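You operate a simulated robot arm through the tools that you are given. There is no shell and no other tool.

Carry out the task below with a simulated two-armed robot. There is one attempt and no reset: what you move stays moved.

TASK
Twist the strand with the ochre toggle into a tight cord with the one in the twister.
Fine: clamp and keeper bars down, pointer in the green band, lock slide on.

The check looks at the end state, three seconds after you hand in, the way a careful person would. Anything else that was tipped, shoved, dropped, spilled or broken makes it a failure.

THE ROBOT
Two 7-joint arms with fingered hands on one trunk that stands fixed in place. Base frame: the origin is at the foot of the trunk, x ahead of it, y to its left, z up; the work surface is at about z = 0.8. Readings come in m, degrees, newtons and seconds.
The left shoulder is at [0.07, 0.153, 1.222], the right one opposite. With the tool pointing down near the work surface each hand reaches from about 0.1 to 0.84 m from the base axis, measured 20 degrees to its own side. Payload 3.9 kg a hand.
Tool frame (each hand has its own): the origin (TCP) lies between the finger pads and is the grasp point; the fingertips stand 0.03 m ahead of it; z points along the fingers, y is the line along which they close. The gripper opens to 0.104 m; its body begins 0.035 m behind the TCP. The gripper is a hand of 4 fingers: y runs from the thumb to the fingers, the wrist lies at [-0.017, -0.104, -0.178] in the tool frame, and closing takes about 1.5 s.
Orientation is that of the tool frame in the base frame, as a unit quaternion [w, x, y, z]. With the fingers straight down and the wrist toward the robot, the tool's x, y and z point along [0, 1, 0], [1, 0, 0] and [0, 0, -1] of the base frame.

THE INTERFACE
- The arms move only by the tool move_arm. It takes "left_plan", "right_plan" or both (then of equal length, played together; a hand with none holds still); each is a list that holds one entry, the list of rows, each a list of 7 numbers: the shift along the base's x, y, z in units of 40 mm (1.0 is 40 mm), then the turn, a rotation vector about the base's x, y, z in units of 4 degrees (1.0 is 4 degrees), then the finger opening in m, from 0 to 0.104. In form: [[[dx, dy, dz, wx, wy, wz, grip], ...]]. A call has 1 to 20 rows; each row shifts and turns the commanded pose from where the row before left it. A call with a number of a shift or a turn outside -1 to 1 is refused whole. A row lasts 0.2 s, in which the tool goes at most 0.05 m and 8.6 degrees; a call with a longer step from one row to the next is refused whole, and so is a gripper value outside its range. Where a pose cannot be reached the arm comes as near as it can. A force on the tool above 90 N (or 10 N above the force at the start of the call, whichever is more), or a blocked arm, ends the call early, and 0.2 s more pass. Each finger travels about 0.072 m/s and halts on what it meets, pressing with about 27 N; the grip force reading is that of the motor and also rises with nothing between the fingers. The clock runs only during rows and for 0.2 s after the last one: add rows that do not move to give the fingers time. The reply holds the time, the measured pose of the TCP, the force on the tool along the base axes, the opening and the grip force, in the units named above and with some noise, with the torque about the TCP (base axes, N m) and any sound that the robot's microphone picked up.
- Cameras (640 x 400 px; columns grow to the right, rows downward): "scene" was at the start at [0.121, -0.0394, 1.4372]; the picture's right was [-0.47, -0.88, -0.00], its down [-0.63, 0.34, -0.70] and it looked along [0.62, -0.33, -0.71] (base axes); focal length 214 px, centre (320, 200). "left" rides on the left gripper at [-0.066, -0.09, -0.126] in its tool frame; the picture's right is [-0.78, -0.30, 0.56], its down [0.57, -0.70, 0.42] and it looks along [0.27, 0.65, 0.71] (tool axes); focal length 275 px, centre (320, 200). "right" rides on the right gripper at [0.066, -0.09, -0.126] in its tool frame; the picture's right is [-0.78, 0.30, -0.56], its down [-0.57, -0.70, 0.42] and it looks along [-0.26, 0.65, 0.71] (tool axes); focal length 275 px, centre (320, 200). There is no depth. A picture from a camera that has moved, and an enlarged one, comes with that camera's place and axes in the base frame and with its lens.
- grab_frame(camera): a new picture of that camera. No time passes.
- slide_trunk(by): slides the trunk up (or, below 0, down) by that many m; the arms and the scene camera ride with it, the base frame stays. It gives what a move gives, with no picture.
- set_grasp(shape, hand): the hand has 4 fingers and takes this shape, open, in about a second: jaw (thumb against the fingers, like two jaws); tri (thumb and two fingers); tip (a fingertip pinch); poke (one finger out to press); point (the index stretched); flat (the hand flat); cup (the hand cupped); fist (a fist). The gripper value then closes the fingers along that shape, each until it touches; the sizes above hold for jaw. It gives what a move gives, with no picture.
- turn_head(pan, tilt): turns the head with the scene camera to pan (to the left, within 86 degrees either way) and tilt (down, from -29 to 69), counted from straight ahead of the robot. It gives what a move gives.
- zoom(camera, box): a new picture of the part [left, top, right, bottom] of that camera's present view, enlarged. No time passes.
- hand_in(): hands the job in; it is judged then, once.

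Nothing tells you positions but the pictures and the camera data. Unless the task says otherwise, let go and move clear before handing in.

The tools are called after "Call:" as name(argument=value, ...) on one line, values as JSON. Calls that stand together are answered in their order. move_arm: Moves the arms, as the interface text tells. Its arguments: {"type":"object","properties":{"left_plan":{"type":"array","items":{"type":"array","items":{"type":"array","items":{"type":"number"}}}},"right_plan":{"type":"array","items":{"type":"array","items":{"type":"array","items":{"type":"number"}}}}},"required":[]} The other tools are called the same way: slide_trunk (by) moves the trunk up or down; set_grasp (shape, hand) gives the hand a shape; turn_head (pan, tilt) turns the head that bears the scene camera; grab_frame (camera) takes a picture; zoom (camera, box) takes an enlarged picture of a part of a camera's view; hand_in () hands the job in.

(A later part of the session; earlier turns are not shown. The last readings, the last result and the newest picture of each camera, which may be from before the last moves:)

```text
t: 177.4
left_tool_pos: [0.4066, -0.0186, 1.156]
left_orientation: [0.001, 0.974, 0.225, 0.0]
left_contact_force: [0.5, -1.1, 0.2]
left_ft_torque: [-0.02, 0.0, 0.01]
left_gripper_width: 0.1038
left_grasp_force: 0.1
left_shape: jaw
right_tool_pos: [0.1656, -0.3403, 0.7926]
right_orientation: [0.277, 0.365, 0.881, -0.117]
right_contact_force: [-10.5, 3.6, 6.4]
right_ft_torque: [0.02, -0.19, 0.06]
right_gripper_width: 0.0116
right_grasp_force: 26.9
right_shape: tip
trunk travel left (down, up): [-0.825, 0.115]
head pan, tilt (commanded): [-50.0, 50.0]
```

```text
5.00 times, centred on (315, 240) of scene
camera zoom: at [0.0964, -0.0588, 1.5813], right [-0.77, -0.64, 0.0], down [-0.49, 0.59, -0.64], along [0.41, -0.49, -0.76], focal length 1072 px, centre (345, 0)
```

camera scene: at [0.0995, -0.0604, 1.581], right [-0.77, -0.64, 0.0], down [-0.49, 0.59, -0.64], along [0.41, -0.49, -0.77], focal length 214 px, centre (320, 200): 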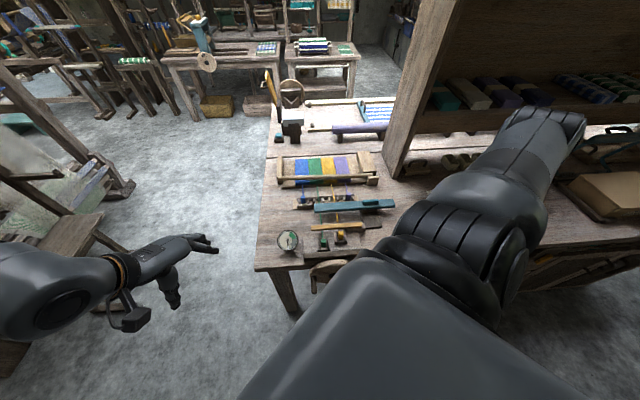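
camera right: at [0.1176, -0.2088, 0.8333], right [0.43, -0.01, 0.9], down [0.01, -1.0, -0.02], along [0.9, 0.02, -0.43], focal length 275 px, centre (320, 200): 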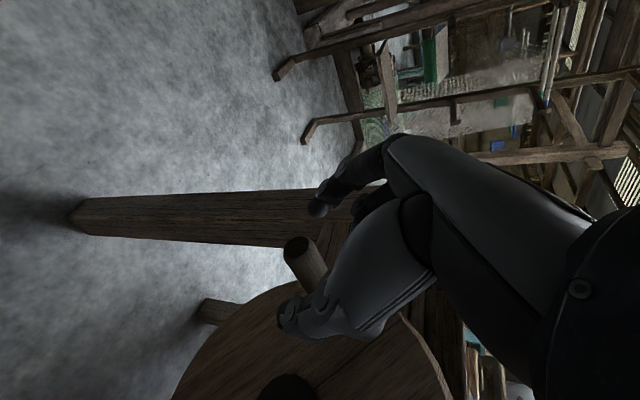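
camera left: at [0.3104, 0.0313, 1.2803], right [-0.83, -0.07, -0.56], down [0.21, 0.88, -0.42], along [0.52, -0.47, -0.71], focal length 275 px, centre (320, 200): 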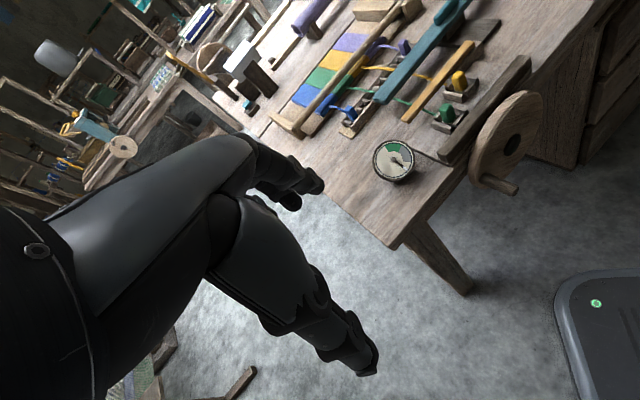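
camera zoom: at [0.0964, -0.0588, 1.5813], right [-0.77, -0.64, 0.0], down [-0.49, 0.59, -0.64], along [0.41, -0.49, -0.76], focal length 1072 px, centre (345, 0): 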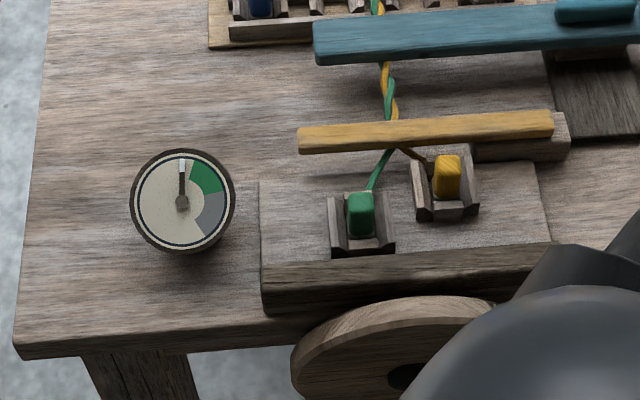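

The pointer is at the top, just before the green band. A bit more turn, down the right side.

Call:
move_arm(right_plan=[[[-0.125, -0.125, -0.235, 0, 0, 0, 0.0], [-0.098, -0.098, -0.255, 0, 0, 0, 0.0], [-0.074, -0.074, -0.272, 0, 0, 0, 0.0], [0, 0, 0, 0, 0, 0, 0.0]]])

Call:
zoom(camera="left", box=[370, 60, 550, 200])

Call:
zoom(camera="scene", box=[265, 200, 365, 280])

```text
t: 178.4
left_tool_pos: [0.4074, -0.0181, 1.1554]
left_orientation: [0.001, 0.975, 0.224, 0.001]
left_contact_force: [0.4, -0.1, 0.4]
left_ft_torque: [-0.02, 0.0, -0.02]
left_gripper_width: 0.1037
left_grasp_force: 0.1
left_shape: jaw
right_tool_pos: [0.1528, -0.3518, 0.7633]
right_orientation: [0.279, 0.364, 0.881, -0.116]
right_contact_force: [-7.9, 7.5, 3.0]
right_ft_torque: [0.08, -0.17, 0.12]
right_gripper_width: 0.0117
right_grasp_force: 27.0
right_shape: tip
trunk travel left (down, up): [-0.825, 0.115]
head pan, tilt (commanded): [-50.0, 50.0]
```

```text
2.86 times, centred on (460, 130) of left
camera zoom: at [0.3089, 0.0335, 1.2806], right [-0.83, -0.07, -0.56], down [0.21, 0.88, -0.43], along [0.52, -0.47, -0.71], focal length 786 px, centre (-80, 400)
```

zoom: 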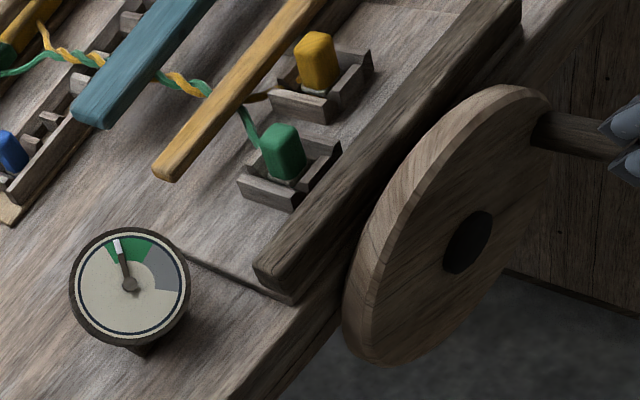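

```text
5.00 times, centred on (315, 240) of scene
camera zoom: at [0.0972, -0.0582, 1.5812], right [-0.77, -0.64, 0.0], down [-0.49, 0.59, -0.64], along [0.41, -0.49, -0.76], focal length 1072 px, centre (345, 0)
```

zoom: 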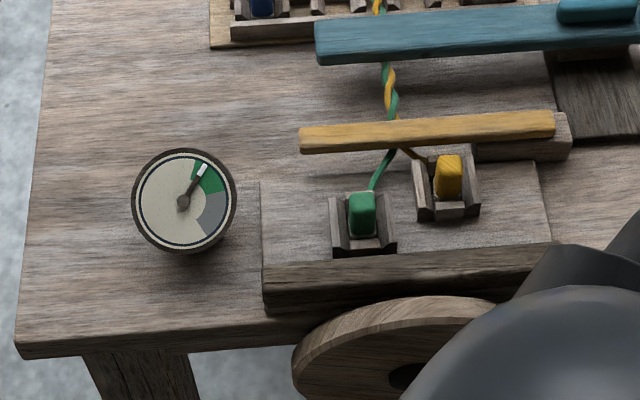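

Call:
move_arm(right_plan=[[[-0.045, -0.045, -0.28, 0, 0, 0, 0.0], [-0.01, -0.01, -0.08, 0, 0, 0, 0.0], [0, 0, 0, 0, 0, 0, 0.0]]])

Call:
zoom(camera="scene", box=[265, 220, 325, 270])

Call:
zoom(camera="left", box=[370, 60, 550, 200])

```text
t: 179.2
left_tool_pos: [0.4101, -0.0198, 1.1563]
left_orientation: [0.001, 0.974, 0.225, 0.0]
left_contact_force: [0.4, -0.7, 0.3]
left_ft_torque: [0.05, 0.02, 0.03]
left_gripper_width: 0.1035
left_grasp_force: 0.1
left_shape: jaw
right_tool_pos: [0.1517, -0.355, 0.7482]
right_orientation: [0.278, 0.364, 0.881, -0.116]
right_contact_force: [-5.7, 3.2, 1.1]
right_ft_torque: [0.08, -0.05, 0.01]
right_gripper_width: 0.0116
right_grasp_force: 27.2
right_shape: tip
trunk travel left (down, up): [-0.825, 0.115]
head pan, tilt (commanded): [-50.0, 50.0]
```

```text
8.00 times, centred on (295, 245) of scene
camera zoom: at [0.0978, -0.0593, 1.5811], right [-0.77, -0.64, 0.0], down [-0.49, 0.59, -0.64], along [0.41, -0.49, -0.77], focal length 1716 px, centre (520, -160)
```

zoom: 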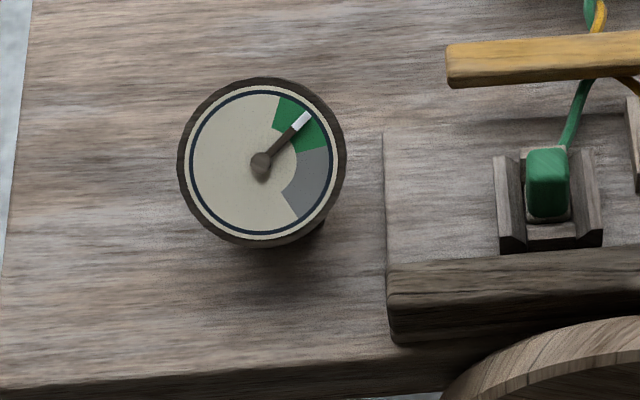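

```text
2.86 times, centred on (460, 130) of left
camera zoom: at [0.3095, 0.0326, 1.2805], right [-0.83, -0.07, -0.56], down [0.21, 0.88, -0.42], along [0.52, -0.47, -0.71], focal length 786 px, centre (-80, 400)
```

zoom: 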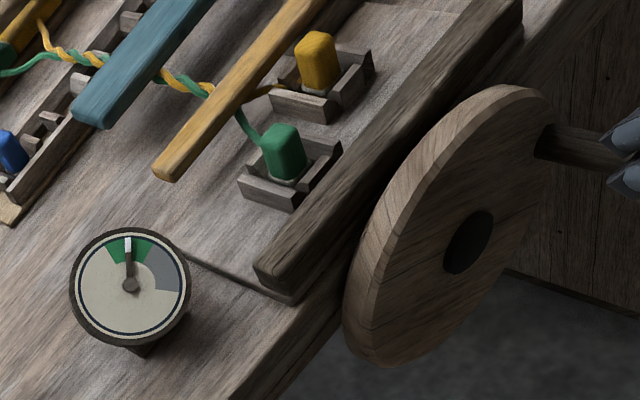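

The pointer stands in the middle of the green band. I'll ease the grip while keeping the fingers around the peg, to see whether the wheel holds by itself.

Call:
move_arm(right_plan=[[[0, 0, 0, 0, 0, 0, 0.02], [0, 0, 0, 0, 0, 0, 0.03], [0, 0, 0, 0, 0, 0, 0.035]]])

Call:
zoom(camera="scene", box=[265, 220, 325, 270])

Call:
zoom(camera="left", box=[370, 60, 550, 200])

```text
t: 180.0
left_tool_pos: [0.4081, -0.0194, 1.1554]
left_orientation: [0.0, 0.974, 0.225, 0.0]
left_contact_force: [0.0, -0.2, -0.3]
left_ft_torque: [0.0, -0.01, -0.01]
left_gripper_width: 0.1039
left_grasp_force: 0.0
left_shape: jaw
right_tool_pos: [0.1521, -0.3549, 0.7469]
right_orientation: [0.277, 0.364, 0.881, -0.117]
right_contact_force: [-4.4, 3.0, 0.5]
right_ft_torque: [-0.04, -0.05, 0.06]
right_gripper_width: 0.0345
right_grasp_force: 0.1
right_shape: tip
trunk travel left (down, up): [-0.825, 0.115]
head pan, tilt (commanded): [-50.0, 50.0]
```

```text
8.00 times, centred on (295, 245) of scene
camera zoom: at [0.0981, -0.0595, 1.5811], right [-0.77, -0.64, 0.0], down [-0.49, 0.59, -0.64], along [0.41, -0.49, -0.77], focal length 1716 px, centre (520, -160)
```

zoom: 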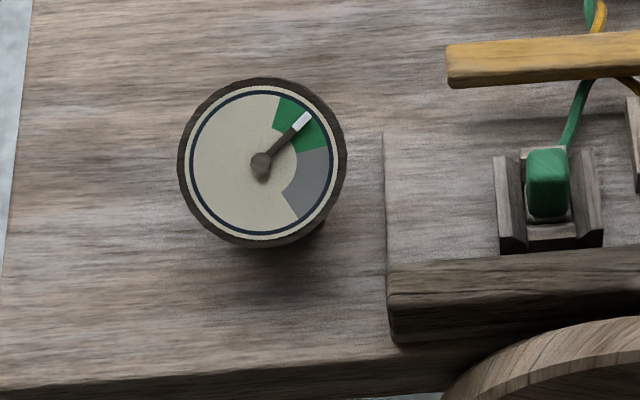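

```text
2.86 times, centred on (460, 130) of left
camera zoom: at [0.3097, 0.0324, 1.2805], right [-0.83, -0.07, -0.56], down [0.21, 0.88, -0.42], along [0.52, -0.47, -0.71], focal length 786 px, centre (-80, 400)
```

zoom: 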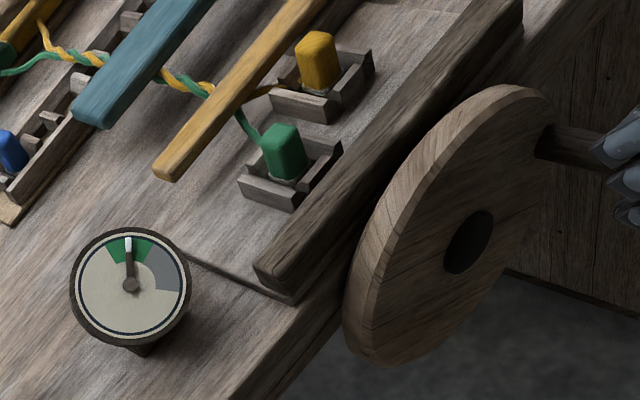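

Call:
move_arm(right_plan=[[[0, 0, 0, 0, 0, 0, 0.05], [0, 0, 0, 0, 0, 0, 0.06], [0, 0, 0, 0, 0, 0, 0.06], [0, 0, 0, 0, 0, 0, 0.06], [0, 0, 0, 0, 0, 0, 0.06]]])

Call:
zoom(camera="scene", box=[265, 220, 325, 270])

Call:
zoom(camera="right", box=[200, 140, 400, 360])

```text
t: 181.2
left_tool_pos: [0.4092, -0.0193, 1.1563]
left_orientation: [0.001, 0.974, 0.225, 0.0]
left_contact_force: [0.5, 0.1, -0.2]
left_ft_torque: [-0.02, 0.04, -0.01]
left_gripper_width: 0.1038
left_grasp_force: 0.1
left_shape: jaw
right_tool_pos: [0.1521, -0.3554, 0.7473]
right_orientation: [0.277, 0.364, 0.882, -0.115]
right_contact_force: [-3.1, 2.1, 0.8]
right_ft_torque: [0.01, -0.01, 0.0]
right_gripper_width: 0.0593
right_grasp_force: 0.1
right_shape: tip
trunk travel left (down, up): [-0.825, 0.115]
head pan, tilt (commanded): [-50.0, 50.0]
```

```text
8.00 times, centred on (295, 245) of scene
camera zoom: at [0.0983, -0.0597, 1.5811], right [-0.77, -0.64, 0.0], down [-0.49, 0.59, -0.64], along [0.41, -0.49, -0.77], focal length 1716 px, centre (520, -160)
```

zoom: 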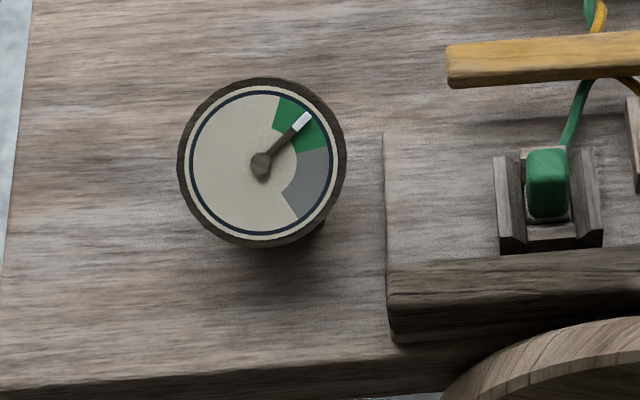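

```text
1.82 times, centred on (300, 250) of right
camera zoom: at [-0.0003, -0.3287, 0.8125], right [0.43, -0.01, 0.9], down [0.01, -1.0, -0.02], along [0.9, 0.02, -0.43], focal length 500 px, centre (356, 109)
```

zoom: 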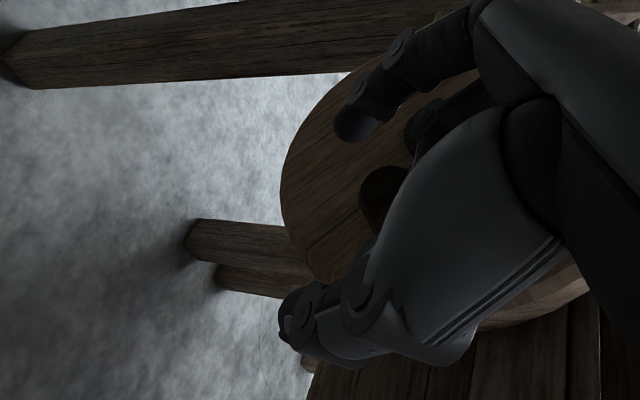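

Call:
move_arm(right_plan=[[[-0.1, 0.1, 0, 0, 0, 0, 0.07], [-0.1, 0.1, 0.05, 0, 0, 0, 0.07], [0, 0, 0, 0, 0, 0, 0.07], [0, 0, 0, 0, 0, 0, 0.07]]])

Call:
zoom(camera="scene", box=[265, 220, 325, 270])

```text
t: 182.2
left_tool_pos: [0.4101, -0.0206, 1.1561]
left_orientation: [0.0, 0.974, 0.225, 0.0]
left_contact_force: [0.4, 0.2, -0.2]
left_ft_torque: [0.03, 0.01, 0.02]
left_gripper_width: 0.1036
left_grasp_force: 0.1
left_shape: jaw
right_tool_pos: [0.1453, -0.3469, 0.7488]
right_orientation: [0.277, 0.364, 0.882, -0.116]
right_contact_force: [1.1, 0.0, -0.9]
right_ft_torque: [-0.01, -0.02, 0.01]
right_gripper_width: 0.0698
right_grasp_force: 0.0
right_shape: tip
trunk travel left (down, up): [-0.825, 0.115]
head pan, tilt (commanded): [-50.0, 50.0]
```

```text
8.00 times, centred on (295, 245) of scene
camera zoom: at [0.0993, -0.0603, 1.581], right [-0.77, -0.64, 0.0], down [-0.49, 0.59, -0.64], along [0.41, -0.49, -0.77], focal length 1716 px, centre (520, -160)
```

zoom: 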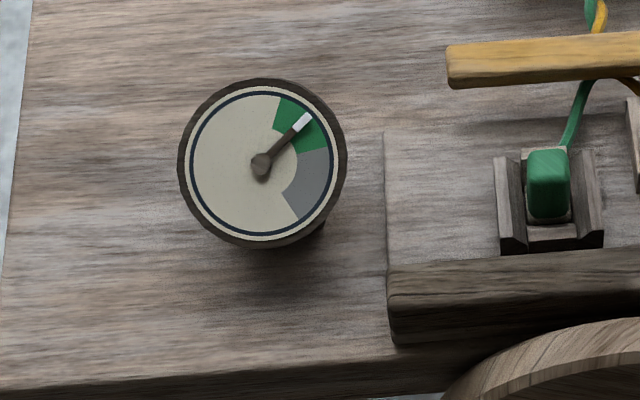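

The wheel holds by itself with the pointer in green. I'll withdraw the right hand straight up off the peg.

Call:
move_arm(right_plan=[[[-0.02, 0.02, 0.4, 0, 0, 0, 0.07], [-0.02, 0.02, 0.5, 0, 0, 0, 0.07], [-0.02, 0.02, 0.6, 0, 0, 0, 0.07], [-0.1, -0.1, 0.7, 0, 0, 0, 0.07], [-0.1, -0.1, 0.7, 0, 0, 0, 0.07], [-0.1, -0.1, 0.7, 0, 0, 0, 0.07], [0, 0, 0, 0, 0, 0, 0.07]]])

Call:
zoom(camera="scene", box=[265, 200, 405, 290])

Call:
zoom(camera="left", box=[330, 0, 590, 200])

Call:
grab_frame(camera="right")

```text
t: 183.8
left_tool_pos: [0.4116, -0.0196, 1.1571]
left_orientation: [0.0, 0.974, 0.225, 0.0]
left_contact_force: [0.3, 0.5, -1.3]
left_ft_torque: [0.01, 0.01, 0.01]
left_gripper_width: 0.1035
left_grasp_force: 0.1
left_shape: jaw
right_tool_pos: [0.1305, -0.3566, 0.8918]
right_orientation: [0.277, 0.364, 0.882, -0.115]
right_contact_force: [0.4, 0.5, 0.0]
right_ft_torque: [0.0, 0.01, -0.01]
right_gripper_width: 0.0696
right_grasp_force: 0.0
right_shape: tip
trunk travel left (down, up): [-0.825, 0.115]
head pan, tilt (commanded): [-50.0, 50.0]
```

```text
4.44 times, centred on (335, 245) of scene
camera zoom: at [0.0989, -0.0603, 1.581], right [-0.77, -0.64, 0.0], down [-0.49, 0.59, -0.64], along [0.41, -0.49, -0.77], focal length 953 px, centre (253, 0)
```

zoom: 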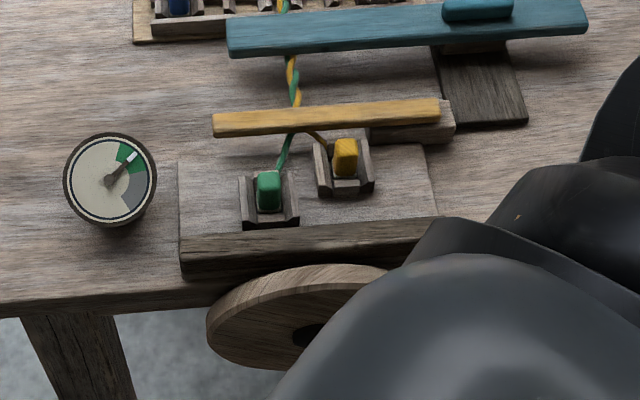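

```text
2.00 times, centred on (460, 100) of left
camera zoom: at [0.3104, 0.0318, 1.2803], right [-0.83, -0.07, -0.56], down [0.21, 0.88, -0.42], along [0.52, -0.47, -0.71], focal length 551 px, centre (40, 400)
```

zoom: 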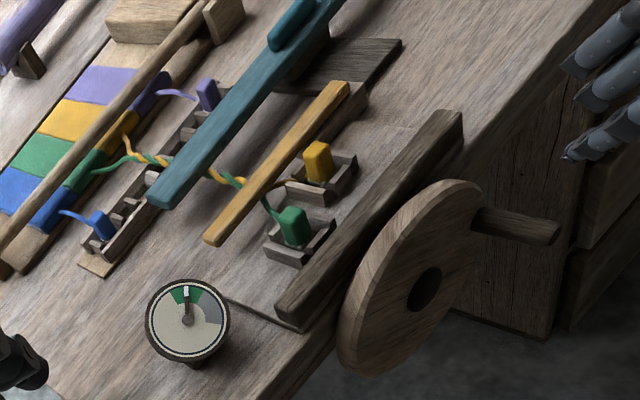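

```text
taken
camera right: at [-0.0214, -0.3317, 0.9578], right [0.43, -0.01, 0.9], down [0.01, -1.0, -0.02], along [0.9, 0.02, -0.43], focal length 275 px, centre (320, 200)
```

right: 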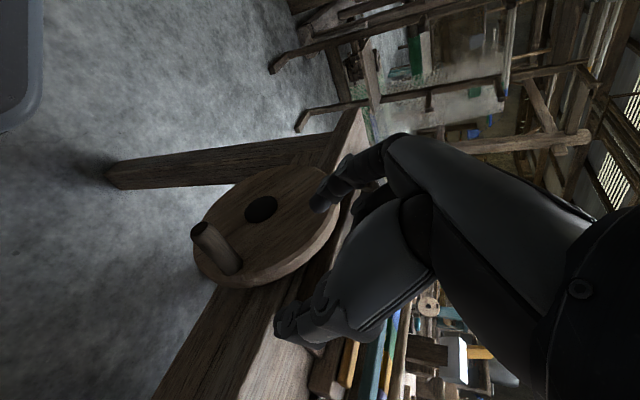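

Everything is as wanted except the lock slide. Now I'll bring the right hand back over the bench, straighten it, and look closely at the teal slide and its grip from above.

Call:
move_arm(right_plan=[[[0.475, -0.62, 0.35, 0, 0, 0, 0.07], [0.475, -0.62, 0.35, 0, 0, 0, 0.07], [0.475, -0.62, 0.35, 0, 0, 0, 0.07], [0.475, -0.62, 0.35, 0, 0, 0, 0.07], [0.475, -0.62, 0.35, 0, 0, 0, 0.07], [0.38, -0.78, 0.25, 0.631, 0.631, 0, 0.07], [0.38, -0.78, 0.25, 0.631, 0.631, 0, 0.07], [0.38, -0.78, 0.25, 0.631, 0.631, 0, 0.07], [0.38, -0.78, 0.25, 0.631, 0.631, 0, 0.07], [0.38, -0.78, 0.25, 0.631, 0.631, 0, 0.07], [0, 0, 0, 0.631, 0.631, 0, 0.07], [0, 0, 0, 0.631, 0.631, 0, 0.07], [0, 0, 0, 0, 0, 0, 0.07]]])

Call:
set_grasp(hand="right", shape="jaw")

Call:
grab_frame(camera="right")

Call:
grab_frame(camera="scene")

```text
t: 186.6
left_tool_pos: [0.4096, -0.0199, 1.1563]
left_orientation: [0.0, 0.974, 0.225, -0.001]
left_contact_force: [0.4, 0.2, -1.0]
left_ft_torque: [-0.04, 0.03, -0.04]
left_gripper_width: 0.1038
left_grasp_force: 0.1
left_shape: jaw
right_tool_pos: [0.1881, -0.4666, 0.9978]
right_orientation: [0.088, 0.38, 0.92, -0.037]
right_contact_force: [-1.0, 1.0, 0.2]
right_ft_torque: [-0.01, 0.03, -0.03]
right_gripper_width: 0.0699
right_grasp_force: 0.1
right_shape: tip
right hand out of reach, approached as far as the arm can: row 8, 9, 10, 11, 12
trunk travel left (down, up): [-0.825, 0.115]
head pan, tilt (commanded): [-50.0, 50.0]
```

```text
t: 187.5
left_tool_pos: [0.4102, -0.0199, 1.1547]
left_orientation: [0.0, 0.974, 0.225, 0.0]
left_contact_force: [-0.1, 0.1, -0.3]
left_ft_torque: [0.0, -0.01, 0.0]
left_gripper_width: 0.1036
left_grasp_force: 0.2
left_shape: jaw
right_tool_pos: [0.1883, -0.4668, 0.9973]
right_orientation: [0.088, 0.38, 0.92, -0.038]
right_contact_force: [-0.9, -0.4, -0.3]
right_ft_torque: [0.04, -0.01, 0.0]
right_gripper_width: 0.1038
right_grasp_force: 0.0
right_shape: jaw
trunk travel left (down, up): [-0.825, 0.115]
head pan, tilt (commanded): [-50.0, 50.0]
```

```text
taken
camera right: at [0.0626, -0.4672, 1.1083], right [0.68, -0.25, 0.69], down [-0.04, -0.95, -0.3], along [0.74, 0.18, -0.65], focal length 275 px, centre (320, 200)
```

right: 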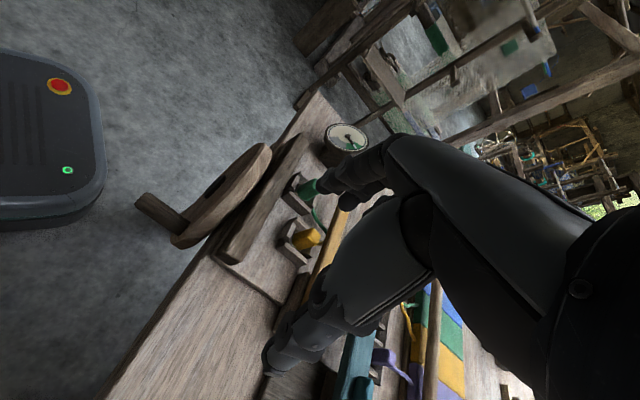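

```text
taken
camera scene: at [0.0993, -0.06, 1.581], right [-0.77, -0.64, 0.0], down [-0.49, 0.59, -0.64], along [0.41, -0.49, -0.77], focal length 214 px, centre (320, 200)
```

scene: 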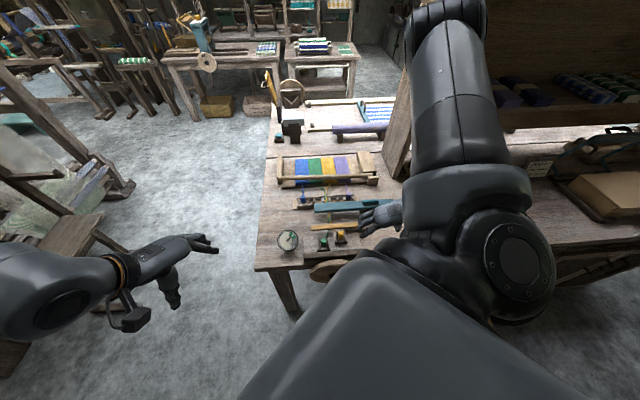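

Call:
move_arm(right_plan=[[[0.5, -0.5, 0.2, 0, 0, 0, 0.09], [0.5, -0.5, 0.2, 0, 0, 0, 0.09], [0.5, -0.5, 0, 0, 0, 0, 0.09], [0.5, -0.5, 0, 0, 0, 0, 0.09], [0, 0, 0, 0, 0, 0, 0.09]]])

Call:
grab_frame(camera="right")

Call:
grab_frame(camera="scene")

```text
t: 188.7
left_tool_pos: [0.4103, -0.0193, 1.156]
left_orientation: [0.0, 0.974, 0.225, 0.001]
left_contact_force: [-0.4, -1.3, -0.3]
left_ft_torque: [-0.03, 0.01, 0.02]
left_gripper_width: 0.1038
left_grasp_force: 0.1
left_shape: jaw
right_tool_pos: [0.1953, -0.4571, 0.9961]
right_orientation: [0.085, 0.38, 0.92, -0.036]
right_contact_force: [0.0, 0.5, -0.5]
right_ft_torque: [0.0, -0.01, -0.02]
right_gripper_width: 0.0899
right_grasp_force: 0.0
right_shape: jaw
right hand out of reach, approached as far as the arm can: row 1, 2, 3, 4
trunk travel left (down, up): [-0.825, 0.115]
head pan, tilt (commanded): [-50.0, 50.0]
```

```text
taken
camera right: at [0.07, -0.4584, 1.1071], right [0.68, -0.26, 0.69], down [-0.04, -0.95, -0.31], along [0.73, 0.18, -0.65], focal length 275 px, centre (320, 200)
```

right: 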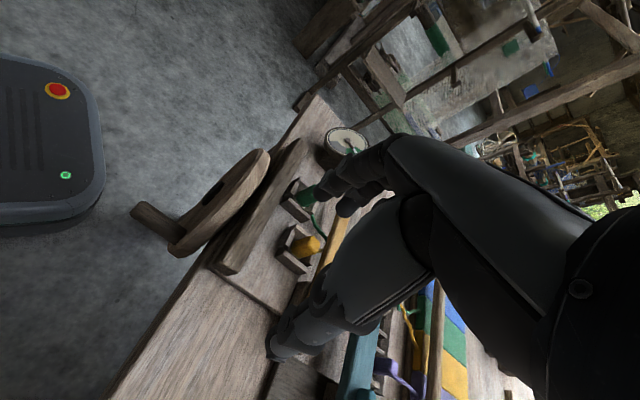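

```text
taken
camera scene: at [0.0992, -0.06, 1.581], right [-0.77, -0.64, 0.0], down [-0.49, 0.59, -0.64], along [0.41, -0.49, -0.77], focal length 214 px, centre (320, 200)
```

scene: 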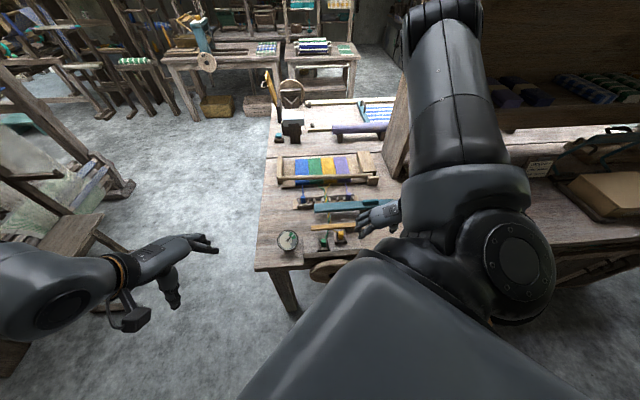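

Call:
move_arm(right_plan=[[[-0.2, 0.2, 0, -0.631, -0.631, 0, 0.09], [-0.2, 0.2, 0, -0.631, -0.631, 0, 0.09], [-0.1, 0.1, 0, -0.631, -0.631, 0, 0.09], [0, 0, 0, -0.631, -0.631, 0, 0.09], [0, 0, 0, -0.631, -0.631, 0, 0.09], [0, 0, 0, 0, 0, 0, 0.09]]])

Call:
move_arm(right_plan=[[[0.45, -0.5, 0, 0, 0, 0, 0.09], [0.45, -0.5, 0, 0, 0, 0, 0.09], [0.45, -0.5, 0, 0, 0, 0, 0.09], [0.45, -0.5, 0, 0, 0, 0, 0.09], [0.45, -0.5, 0, 0, 0, 0, 0.09], [0, 0, 0, 0, 0, 0, 0.09]]])

Call:
grab_frame(camera="scene")

```text
t: 190.1
left_tool_pos: [0.4101, -0.0202, 1.1545]
left_orientation: [0.0, 0.974, 0.225, 0.0]
left_contact_force: [-0.4, -0.2, 0.1]
left_ft_torque: [0.03, 0.01, 0.0]
left_gripper_width: 0.1036
left_grasp_force: 0.1
left_shape: jaw
right_tool_pos: [0.176, -0.4359, 0.9986]
right_orientation: [0.222, 0.371, 0.897, -0.092]
right_contact_force: [-0.6, 0.1, -0.2]
right_ft_torque: [0.0, 0.02, 0.01]
right_gripper_width: 0.0903
right_grasp_force: 0.1
right_shape: jaw
trunk travel left (down, up): [-0.825, 0.115]
head pan, tilt (commanded): [-50.0, 50.0]
```

```text
t: 191.5
left_tool_pos: [0.4103, -0.0193, 1.155]
left_orientation: [0.0, 0.974, 0.225, 0.0]
left_contact_force: [-0.4, -0.4, -0.1]
left_ft_torque: [0.04, 0.02, 0.0]
left_gripper_width: 0.1034
left_grasp_force: 0.0
left_shape: jaw
right_tool_pos: [0.265, -0.5345, 0.9991]
right_orientation: [0.223, 0.371, 0.897, -0.093]
right_contact_force: [0.6, 0.4, 0.2]
right_ft_torque: [0.02, 0.02, 0.02]
right_gripper_width: 0.09
right_grasp_force: 0.1
right_shape: jaw
trunk travel left (down, up): [-0.825, 0.115]
head pan, tilt (commanded): [-50.0, 50.0]
```

```text
taken
camera scene: at [0.0989, -0.06, 1.5811], right [-0.77, -0.64, 0.0], down [-0.49, 0.59, -0.64], along [0.41, -0.49, -0.77], focal length 214 px, centre (320, 200)
```

scene: 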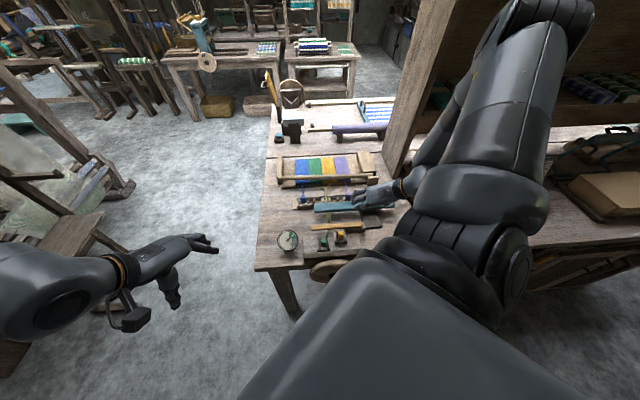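

Call:
move_arm(right_plan=[[[0.2, -0.5, 0, 0, 0, 0, 0.09], [0.2, -0.5, 0, 0, 0, 0, 0.09], [0.2, -0.5, 0, 0.6, 0.6, 0, 0.09], [0.2, -0.5, 0, 0.6, 0.6, 0, 0.09], [0.12, -0.57, 0, 0.6, 0.6, 0, 0.09], [0, 0, 0, 0.6, 0.6, 0, 0.09], [0, 0, 0, 0, 0, 0, 0.09]]])

Call:
grab_frame(camera="right")

Call:
zoom(camera="scene", box=[280, 150, 430, 280])

Call:
zoom(camera="left", box=[380, 0, 560, 140])

```text
t: 193.1
left_tool_pos: [0.4098, -0.0203, 1.1551]
left_orientation: [-0.001, 0.974, 0.225, 0.0]
left_contact_force: [0.4, -0.6, 0.1]
left_ft_torque: [0.02, 0.0, -0.02]
left_gripper_width: 0.104
left_grasp_force: 0.1
left_shape: jaw
right_tool_pos: [0.2101, -0.4964, 0.9964]
right_orientation: [0.121, 0.379, 0.916, -0.052]
right_contact_force: [-0.6, -0.9, 0.5]
right_ft_torque: [0.02, 0.01, 0.02]
right_gripper_width: 0.0902
right_grasp_force: 0.1
right_shape: jaw
right hand out of reach, approached as far as the arm can: row 3, 4, 5, 6
trunk travel left (down, up): [-0.825, 0.115]
head pan, tilt (commanded): [-50.0, 50.0]
```

```text
taken
camera right: at [0.0786, -0.4907, 1.1001], right [0.64, -0.21, 0.74], down [-0.03, -0.97, -0.26], along [0.77, 0.14, -0.62], focal length 275 px, centre (320, 200)
```

right: 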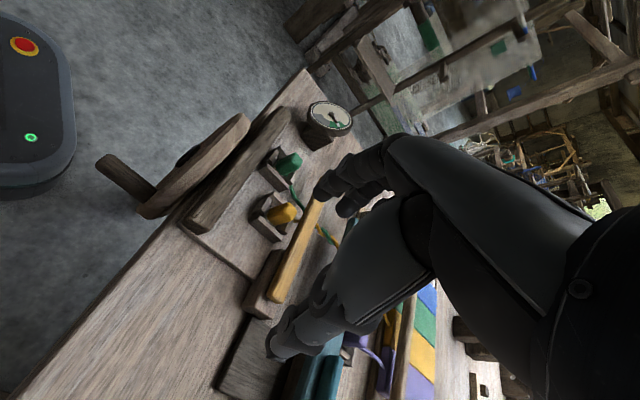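

```text
3.08 times, centred on (355, 215) of scene
camera zoom: at [0.0986, -0.0603, 1.5811], right [-0.77, -0.64, 0.0], down [-0.49, 0.59, -0.64], along [0.41, -0.49, -0.77], focal length 660 px, centre (212, 154)
```

zoom: 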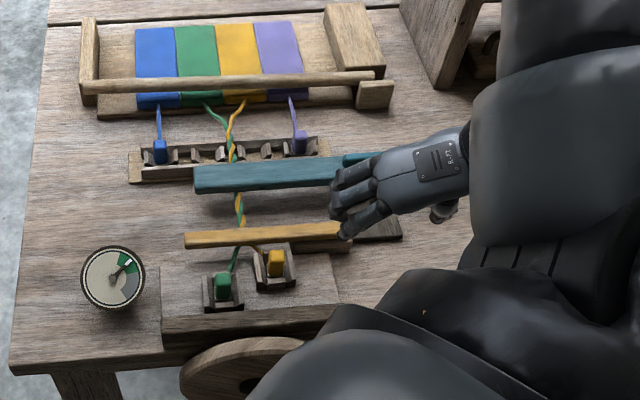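

```text
2.86 times, centred on (470, 70) of left
camera zoom: at [0.3101, 0.0318, 1.2804], right [-0.83, -0.07, -0.56], down [0.21, 0.88, -0.42], along [0.52, -0.47, -0.71], focal length 786 px, centre (-109, 571)
```

zoom: 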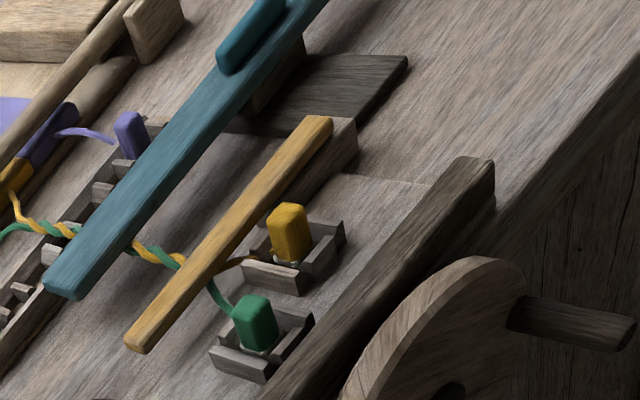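

The arm has ended in an awkward elbow-up posture. I'll unwind it by turning the hand back toward the natural wrist-toward-me yaw while moving forward; that also lets me close across the slide's grip.

Call:
move_arm(right_plan=[[[0.2, -0.1, 0.1, 0, 0, -1, 0.09], [0.2, -0.1, 0.1, 0, 0, -1, 0.09], [0.2, -0.1, 0.1, 0, 0, -1, 0.09], [0.2, -0.1, 0.1, 0, 0, -1, 0.09], [0.2, -0.1, 0.1, 0, 0, -1, 0.09], [0.2, -0.1, 0.1, 0, 0, -1, 0.09], [0.2, -0.1, 0.1, 0, 0, -1, 0.09], [0.2, -0.1, 0.1, 0, 0, -1, 0.09], [0.2, -0.1, 0.1, 0, 0, -1, 0.09], [0.2, -0.1, 0.1, 0, 0, -1, 0.09], [0.2, -0.1, 0.1, 0, 0, -1, 0.09], [0.2, -0.1, 0.1, 0, 0, -1, 0.09], [0.2, -0.1, 0.1, 0, 0, -1, 0.09], [0.2, -0.1, 0.1, 0, 0, -1, 0.09], [0.2, -0.1, 0.1, 0, 0, -1, 0.09], [0.2, -0.1, 0.1, 0, 0, -1, 0.09], [0.2, -0.1, 0.1, 0, 0, -1, 0.09], [0.2, -0.1, 0.1, 0, 0, -1, 0.09], [0, 0, 0, 0, 0, 0, 0.09]]])

Call:
grab_frame(camera="scene")

Call:
grab_frame(camera="right")

```text
t: 197.1
left_tool_pos: [0.4107, -0.0204, 1.1556]
left_orientation: [0.0, 0.974, 0.225, 0.0]
left_contact_force: [-1.0, 0.1, 0.8]
left_ft_torque: [0.03, -0.02, 0.0]
left_gripper_width: 0.1036
left_grasp_force: 0.0
left_shape: jaw
right_tool_pos: [0.3372, -0.5242, 1.0524]
right_orientation: [0.063, 0.846, 0.519, -0.105]
right_contact_force: [-0.1, -0.9, 0.0]
right_ft_torque: [-0.04, 0.04, -0.03]
right_gripper_width: 0.0899
right_grasp_force: 0.0
right_shape: jaw
right hand out of reach, approached as far as the arm can: row 1, 2, 3, 5
trunk travel left (down, up): [-0.825, 0.115]
head pan, tilt (commanded): [-50.0, 50.0]
```

```text
taken
camera scene: at [0.099, -0.0602, 1.581], right [-0.77, -0.64, 0.0], down [-0.49, 0.59, -0.64], along [0.41, -0.49, -0.77], focal length 214 px, centre (320, 200)
```

scene: 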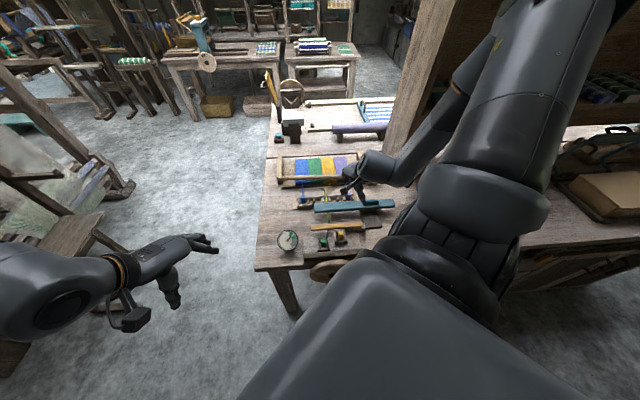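

```text
taken
camera right: at [0.3001, -0.3994, 1.1569], right [-0.01, -0.68, 0.73], down [-0.92, -0.27, -0.27], along [0.38, -0.68, -0.63], focal length 275 px, centre (320, 200)
```

right: 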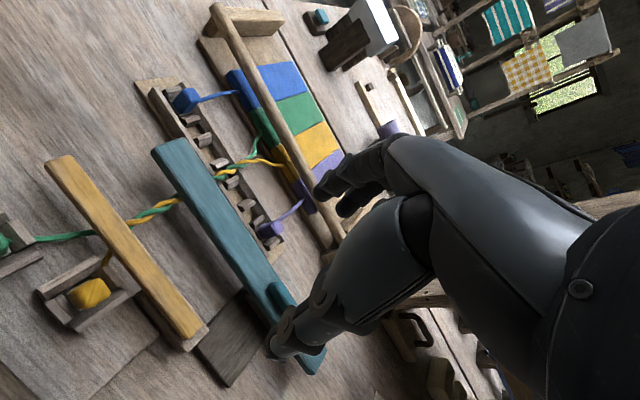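

Call:
move_arm(right_plan=[[[-0.1, -0.3, -0.1, 0.778, -0.403, 0, 0.06], [-0.1, -0.3, -0.1, 0.778, -0.403, 0, 0.06], [-0.1, -0.3, -0.1, 0.778, -0.403, 0, 0.06], [-0.1, -0.3, -0.1, 0.778, -0.403, 0, 0.06], [-0.1, -0.3, -0.1, 0, 0, -0.9, 0.06], [-0.1, -0.3, -0.1, 0, 0, -0.9, 0.06], [-0.1, -0.3, 0, 0, 0, -0.9, 0.06], [-0.1, -0.3, 0, 0, 0, -0.9, 0.06], [-0.1, -0.3, 0, 0, 0, -0.9, 0.06], [0, 0, 0, 0, 0, 0, 0.06]]])

Call:
grab_frame(camera="right")

Call:
zoom(camera="scene", box=[280, 150, 430, 280])

```text
t: 199.3
left_tool_pos: [0.4102, -0.0198, 1.156]
left_orientation: [-0.001, 0.974, 0.225, 0.0]
left_contact_force: [-0.8, 0.6, 0.6]
left_ft_torque: [0.0, 0.0, 0.0]
left_gripper_width: 0.1036
left_grasp_force: 0.0
left_shape: jaw
right_tool_pos: [0.2985, -0.6329, 1.0293]
right_orientation: [0.0, 0.924, 0.383, 0.0]
right_contact_force: [0.0, 0.9, -0.2]
right_ft_torque: [0.02, 0.0, 0.02]
right_gripper_width: 0.0601
right_grasp_force: 0.1
right_shape: jaw
trunk travel left (down, up): [-0.825, 0.115]
head pan, tilt (commanded): [-50.0, 50.0]
```

```text
taken
camera right: at [0.2824, -0.5225, 1.1538], right [-0.34, -0.76, 0.56], down [-0.9, 0.09, -0.42], along [0.27, -0.65, -0.71], focal length 275 px, centre (320, 200)
```

right: 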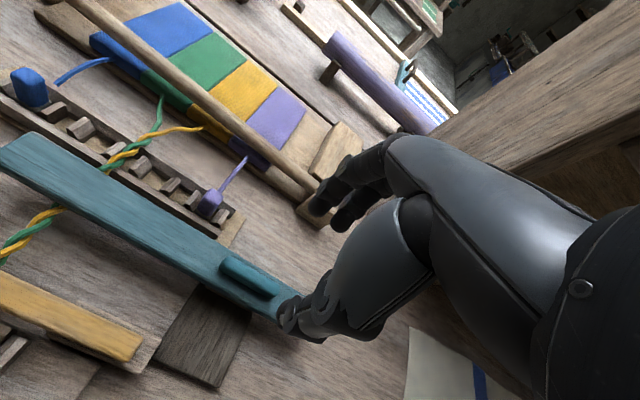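

```text
3.08 times, centred on (355, 215) of scene
camera zoom: at [0.099, -0.0603, 1.581], right [-0.77, -0.64, 0.0], down [-0.49, 0.59, -0.64], along [0.41, -0.49, -0.77], focal length 660 px, centre (212, 154)
```

zoom: 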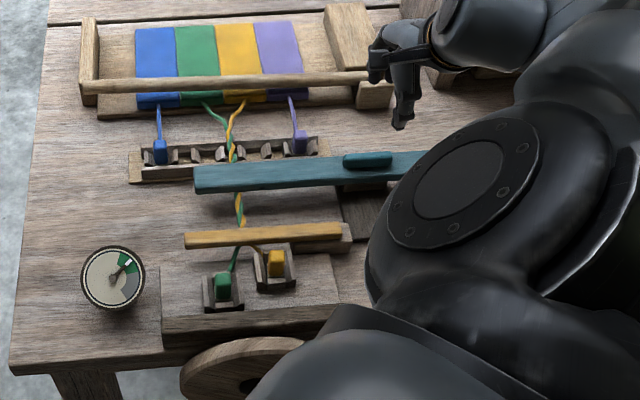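

Call:
move_arm(right_plan=[[[0.1, -0.15, -0.6, 0, 0, 0, 0.07], [0.1, -0.15, -0.6, 0, 0, 0, 0.07], [0, 0, -0.6, 0, 0, 0, 0.07], [0, 0, -0.6, 0, 0, 0, 0.07], [0, 0, 0, 0, 0, 0, 0.07]]])

Call:
grab_frame(camera="right")

Call:
zoom(camera="left", box=[380, 0, 560, 140])

Call:
zoom(camera="scene", box=[320, 150, 430, 240])

```text
t: 200.5
left_tool_pos: [0.4085, -0.0208, 1.1554]
left_orientation: [0.0, 0.975, 0.224, 0.001]
left_contact_force: [-0.8, -0.1, -1.0]
left_ft_torque: [-0.03, 0.0, 0.02]
left_gripper_width: 0.1036
left_grasp_force: 0.1
left_shape: jaw
right_tool_pos: [0.3172, -0.6501, 0.9558]
right_orientation: [0.009, 0.918, 0.395, -0.01]
right_contact_force: [-1.5, 0.4, -0.7]
right_ft_torque: [0.03, 0.01, -0.02]
right_gripper_width: 0.0698
right_grasp_force: 0.0
right_shape: jaw
right hand out of reach, approached as far as the arm can: row 3, 4
trunk travel left (down, up): [-0.825, 0.115]
head pan, tilt (commanded): [-50.0, 50.0]
```

```text
taken
camera right: at [0.2993, -0.5386, 1.0773], right [-0.31, -0.75, 0.58], down [-0.91, 0.06, -0.42], along [0.28, -0.66, -0.7], focal length 275 px, centre (320, 200)
```

right: 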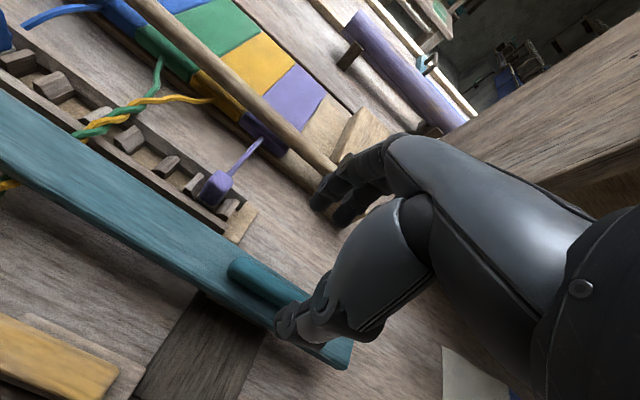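

```text
2.86 times, centred on (470, 70) of left
camera zoom: at [0.3094, 0.0306, 1.2807], right [-0.83, -0.07, -0.56], down [0.21, 0.88, -0.42], along [0.52, -0.47, -0.71], focal length 786 px, centre (-109, 571)
```

zoom: 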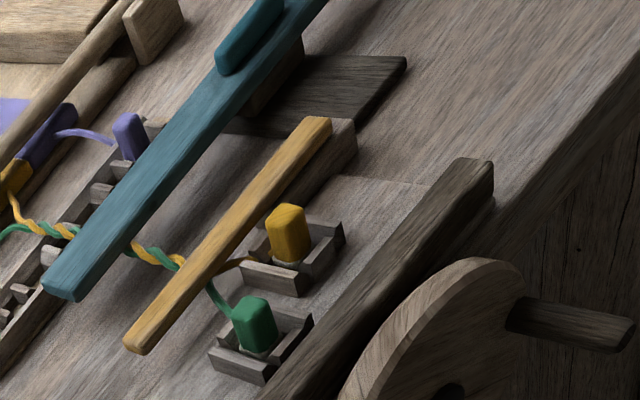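

```text
4.44 times, centred on (375, 195) of scene
camera zoom: at [0.0977, -0.0617, 1.5811], right [-0.77, -0.64, 0.0], down [-0.49, 0.59, -0.64], along [0.41, -0.49, -0.77], focal length 953 px, centre (76, 222)
```

zoom: 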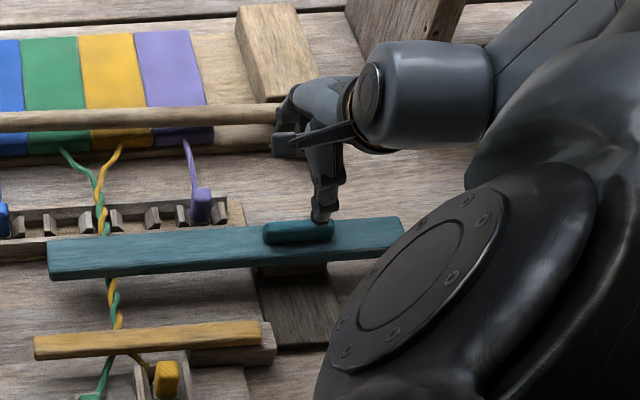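

Call:
move_arm(right_plan=[[[-0.1, 0.1, 0.8, 0, 0, 0, 0.07], [-0.1, 0.1, 0.9, 0, 0, 0, 0.07], [0, 0, 0.9, 0, 0, 0, 0.07], [0, 0, 0.9, 0, 0, 0, 0.07], [0, 0, 0, 0, 0, 0, 0.07]]])

Call:
slide_trunk(by=-0.13)

Call:
grab_frame(camera="right")

Call:
grab_frame(camera="scene")

```text
t: 201.7
left_tool_pos: [0.4111, -0.0218, 1.1552]
left_orientation: [-0.001, 0.974, 0.225, 0.0]
left_contact_force: [1.0, -0.5, -0.6]
left_ft_torque: [0.01, 0.01, 0.01]
left_gripper_width: 0.1037
left_grasp_force: 0.0
left_shape: jaw
right_tool_pos: [0.3054, -0.6439, 1.0643]
right_orientation: [0.0, 0.924, 0.382, -0.002]
right_contact_force: [-0.5, 0.2, -0.2]
right_ft_torque: [-0.02, -0.02, 0.01]
right_gripper_width: 0.07
right_grasp_force: 0.0
right_shape: jaw
right hand out of reach, approached as far as the arm can: row 1, 2
trunk travel left (down, up): [-0.825, 0.115]
head pan, tilt (commanded): [-50.0, 50.0]
```

```text
t: 203.3
left_tool_pos: [0.4112, -0.0204, 1.0264]
left_orientation: [0.0, 0.974, 0.225, 0.0]
left_contact_force: [1.0, -0.6, -0.1]
left_ft_torque: [0.0, 0.02, -0.01]
left_gripper_width: 0.1039
left_grasp_force: 0.0
left_shape: jaw
right_tool_pos: [0.3058, -0.641, 0.9339]
right_orientation: [0.001, 0.924, 0.383, -0.002]
right_contact_force: [-0.3, 0.9, 0.4]
right_ft_torque: [0.01, -0.01, -0.03]
right_gripper_width: 0.07
right_grasp_force: 0.0
right_shape: jaw
trunk travel left (down, up): [-0.695, 0.245]
head pan, tilt (commanded): [-50.0, 50.0]
```

```text
taken
camera right: at [0.2882, -0.5316, 1.0588], right [-0.34, -0.76, 0.56], down [-0.9, 0.09, -0.42], along [0.27, -0.65, -0.71], focal length 275 px, centre (320, 200)
```

right: 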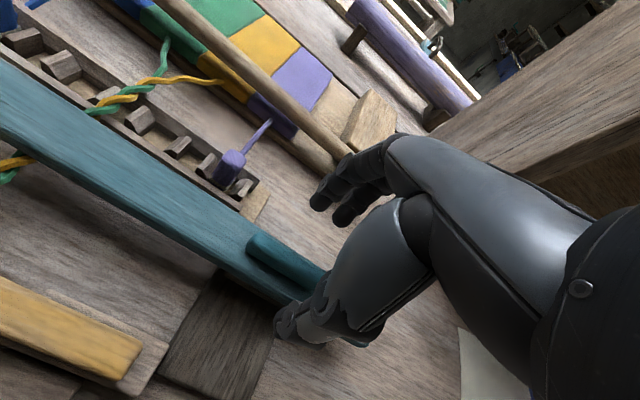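

```text
taken
camera scene: at [0.099, -0.06, 1.4511], right [-0.77, -0.64, 0.0], down [-0.49, 0.59, -0.64], along [0.41, -0.49, -0.77], focal length 214 px, centre (320, 200)
```

scene: 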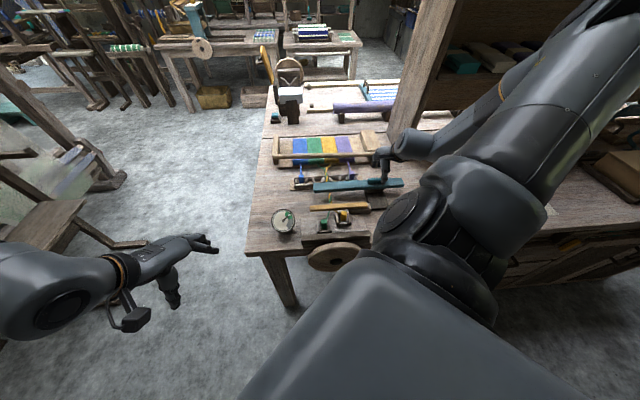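

Call:
move_arm(right_plan=[[[-0.04, 0.04, -0.3, 0, 0, 0, 0.07], [0, 0, -0.35, 0, 0, 0, 0.07], [0, 0, 0, 0, 0, 0, 0.07]]])

Call:
grab_frame(camera="right")

Call:
zoom(camera="scene", box=[330, 140, 430, 220])

```text
t: 204.1
left_tool_pos: [0.4098, -0.0195, 1.0262]
left_orientation: [0.0, 0.974, 0.225, 0.0]
left_contact_force: [0.2, -0.6, 0.3]
left_ft_torque: [0.02, 0.04, -0.02]
left_gripper_width: 0.1041
left_grasp_force: 0.1
left_shape: jaw
right_tool_pos: [0.3023, -0.6417, 0.9091]
right_orientation: [0.001, 0.924, 0.382, -0.002]
right_contact_force: [0.0, 0.1, 0.9]
right_ft_torque: [-0.02, 0.0, 0.04]
right_gripper_width: 0.0697
right_grasp_force: 0.0
right_shape: jaw
trunk travel left (down, up): [-0.695, 0.245]
head pan, tilt (commanded): [-50.0, 50.0]
```

```text
taken
camera right: at [0.2874, -0.5303, 1.0336], right [-0.34, -0.76, 0.56], down [-0.9, 0.09, -0.42], along [0.27, -0.65, -0.71], focal length 275 px, centre (320, 200)
```

right: 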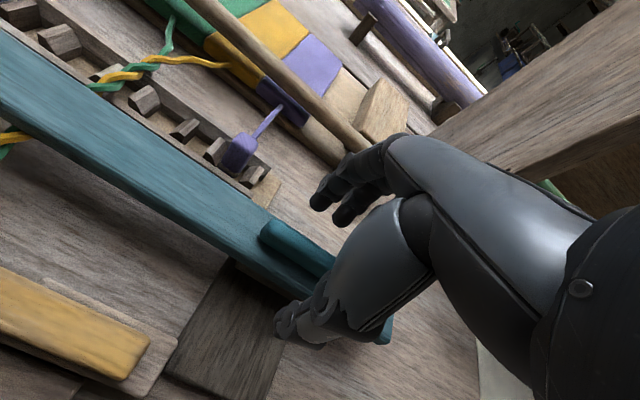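

```text
5.00 times, centred on (380, 180) of scene
camera zoom: at [0.0989, -0.0599, 1.4511], right [-0.77, -0.64, 0.0], down [-0.49, 0.59, -0.64], along [0.41, -0.49, -0.77], focal length 1072 px, centre (20, 300)
```

zoom: 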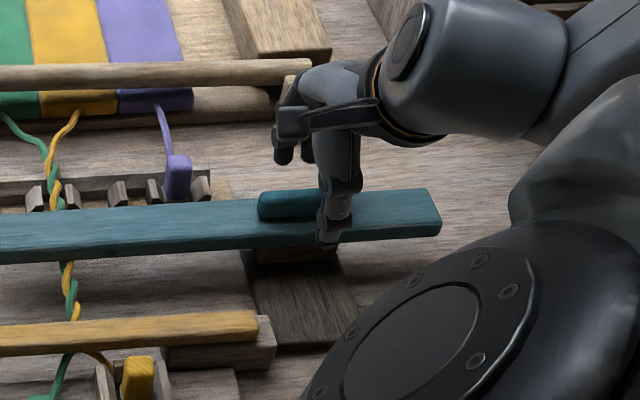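

Call:
move_arm(right_plan=[[[0.03, 0.03, -0.2, 0, 0, 0, 0.07], [0.03, 0.03, -0.15, 0, 0, 0, 0.07], [0, 0, 0, 0, 0, 0, 0.06], [0, 0, 0, 0, 0, 0, 0.05], [0, 0, 0, 0, 0, 0, 0.04], [0, 0, 0, 0, 0, 0, 0.03], [0, 0, 0, 0, 0, 0, 0.02], [0, 0, 0, 0, 0, 0, 0.02]]])

Call:
grab_frame(camera="right")

Call:
zoom(camera="scene", box=[330, 140, 430, 220])

```text
t: 205.9
left_tool_pos: [0.4109, -0.0193, 1.0256]
left_orientation: [0.001, 0.974, 0.225, 0.0]
left_contact_force: [0.8, 0.6, -0.2]
left_ft_torque: [-0.01, -0.02, -0.01]
left_gripper_width: 0.1035
left_grasp_force: 0.0
left_shape: jaw
right_tool_pos: [0.3066, -0.638, 0.8935]
right_orientation: [0.0, 0.924, 0.383, -0.001]
right_contact_force: [0.2, -1.2, -0.6]
right_ft_torque: [-0.02, -0.04, -0.02]
right_gripper_width: 0.0205
right_grasp_force: 0.0
right_shape: jaw
trunk travel left (down, up): [-0.695, 0.245]
head pan, tilt (commanded): [-50.0, 50.0]
```

```text
taken
camera right: at [0.2897, -0.5276, 1.0184], right [-0.34, -0.76, 0.56], down [-0.9, 0.09, -0.42], along [0.27, -0.65, -0.71], focal length 275 px, centre (320, 200)
```

right: 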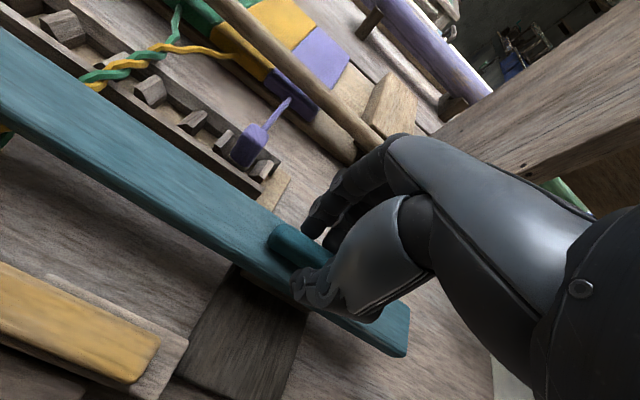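

```text
5.00 times, centred on (380, 180) of scene
camera zoom: at [0.0992, -0.0604, 1.451], right [-0.77, -0.64, 0.0], down [-0.49, 0.59, -0.64], along [0.41, -0.49, -0.77], focal length 1072 px, centre (20, 300)
```

zoom: 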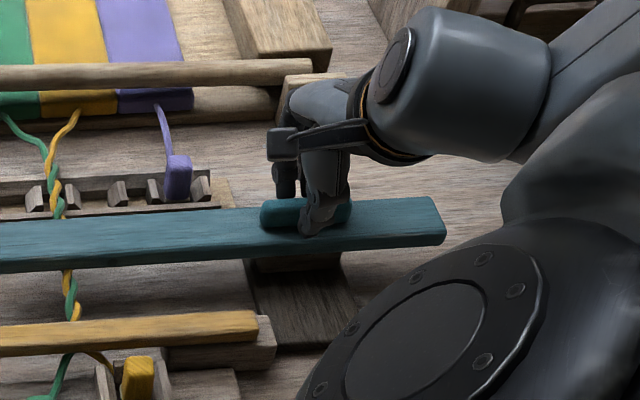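

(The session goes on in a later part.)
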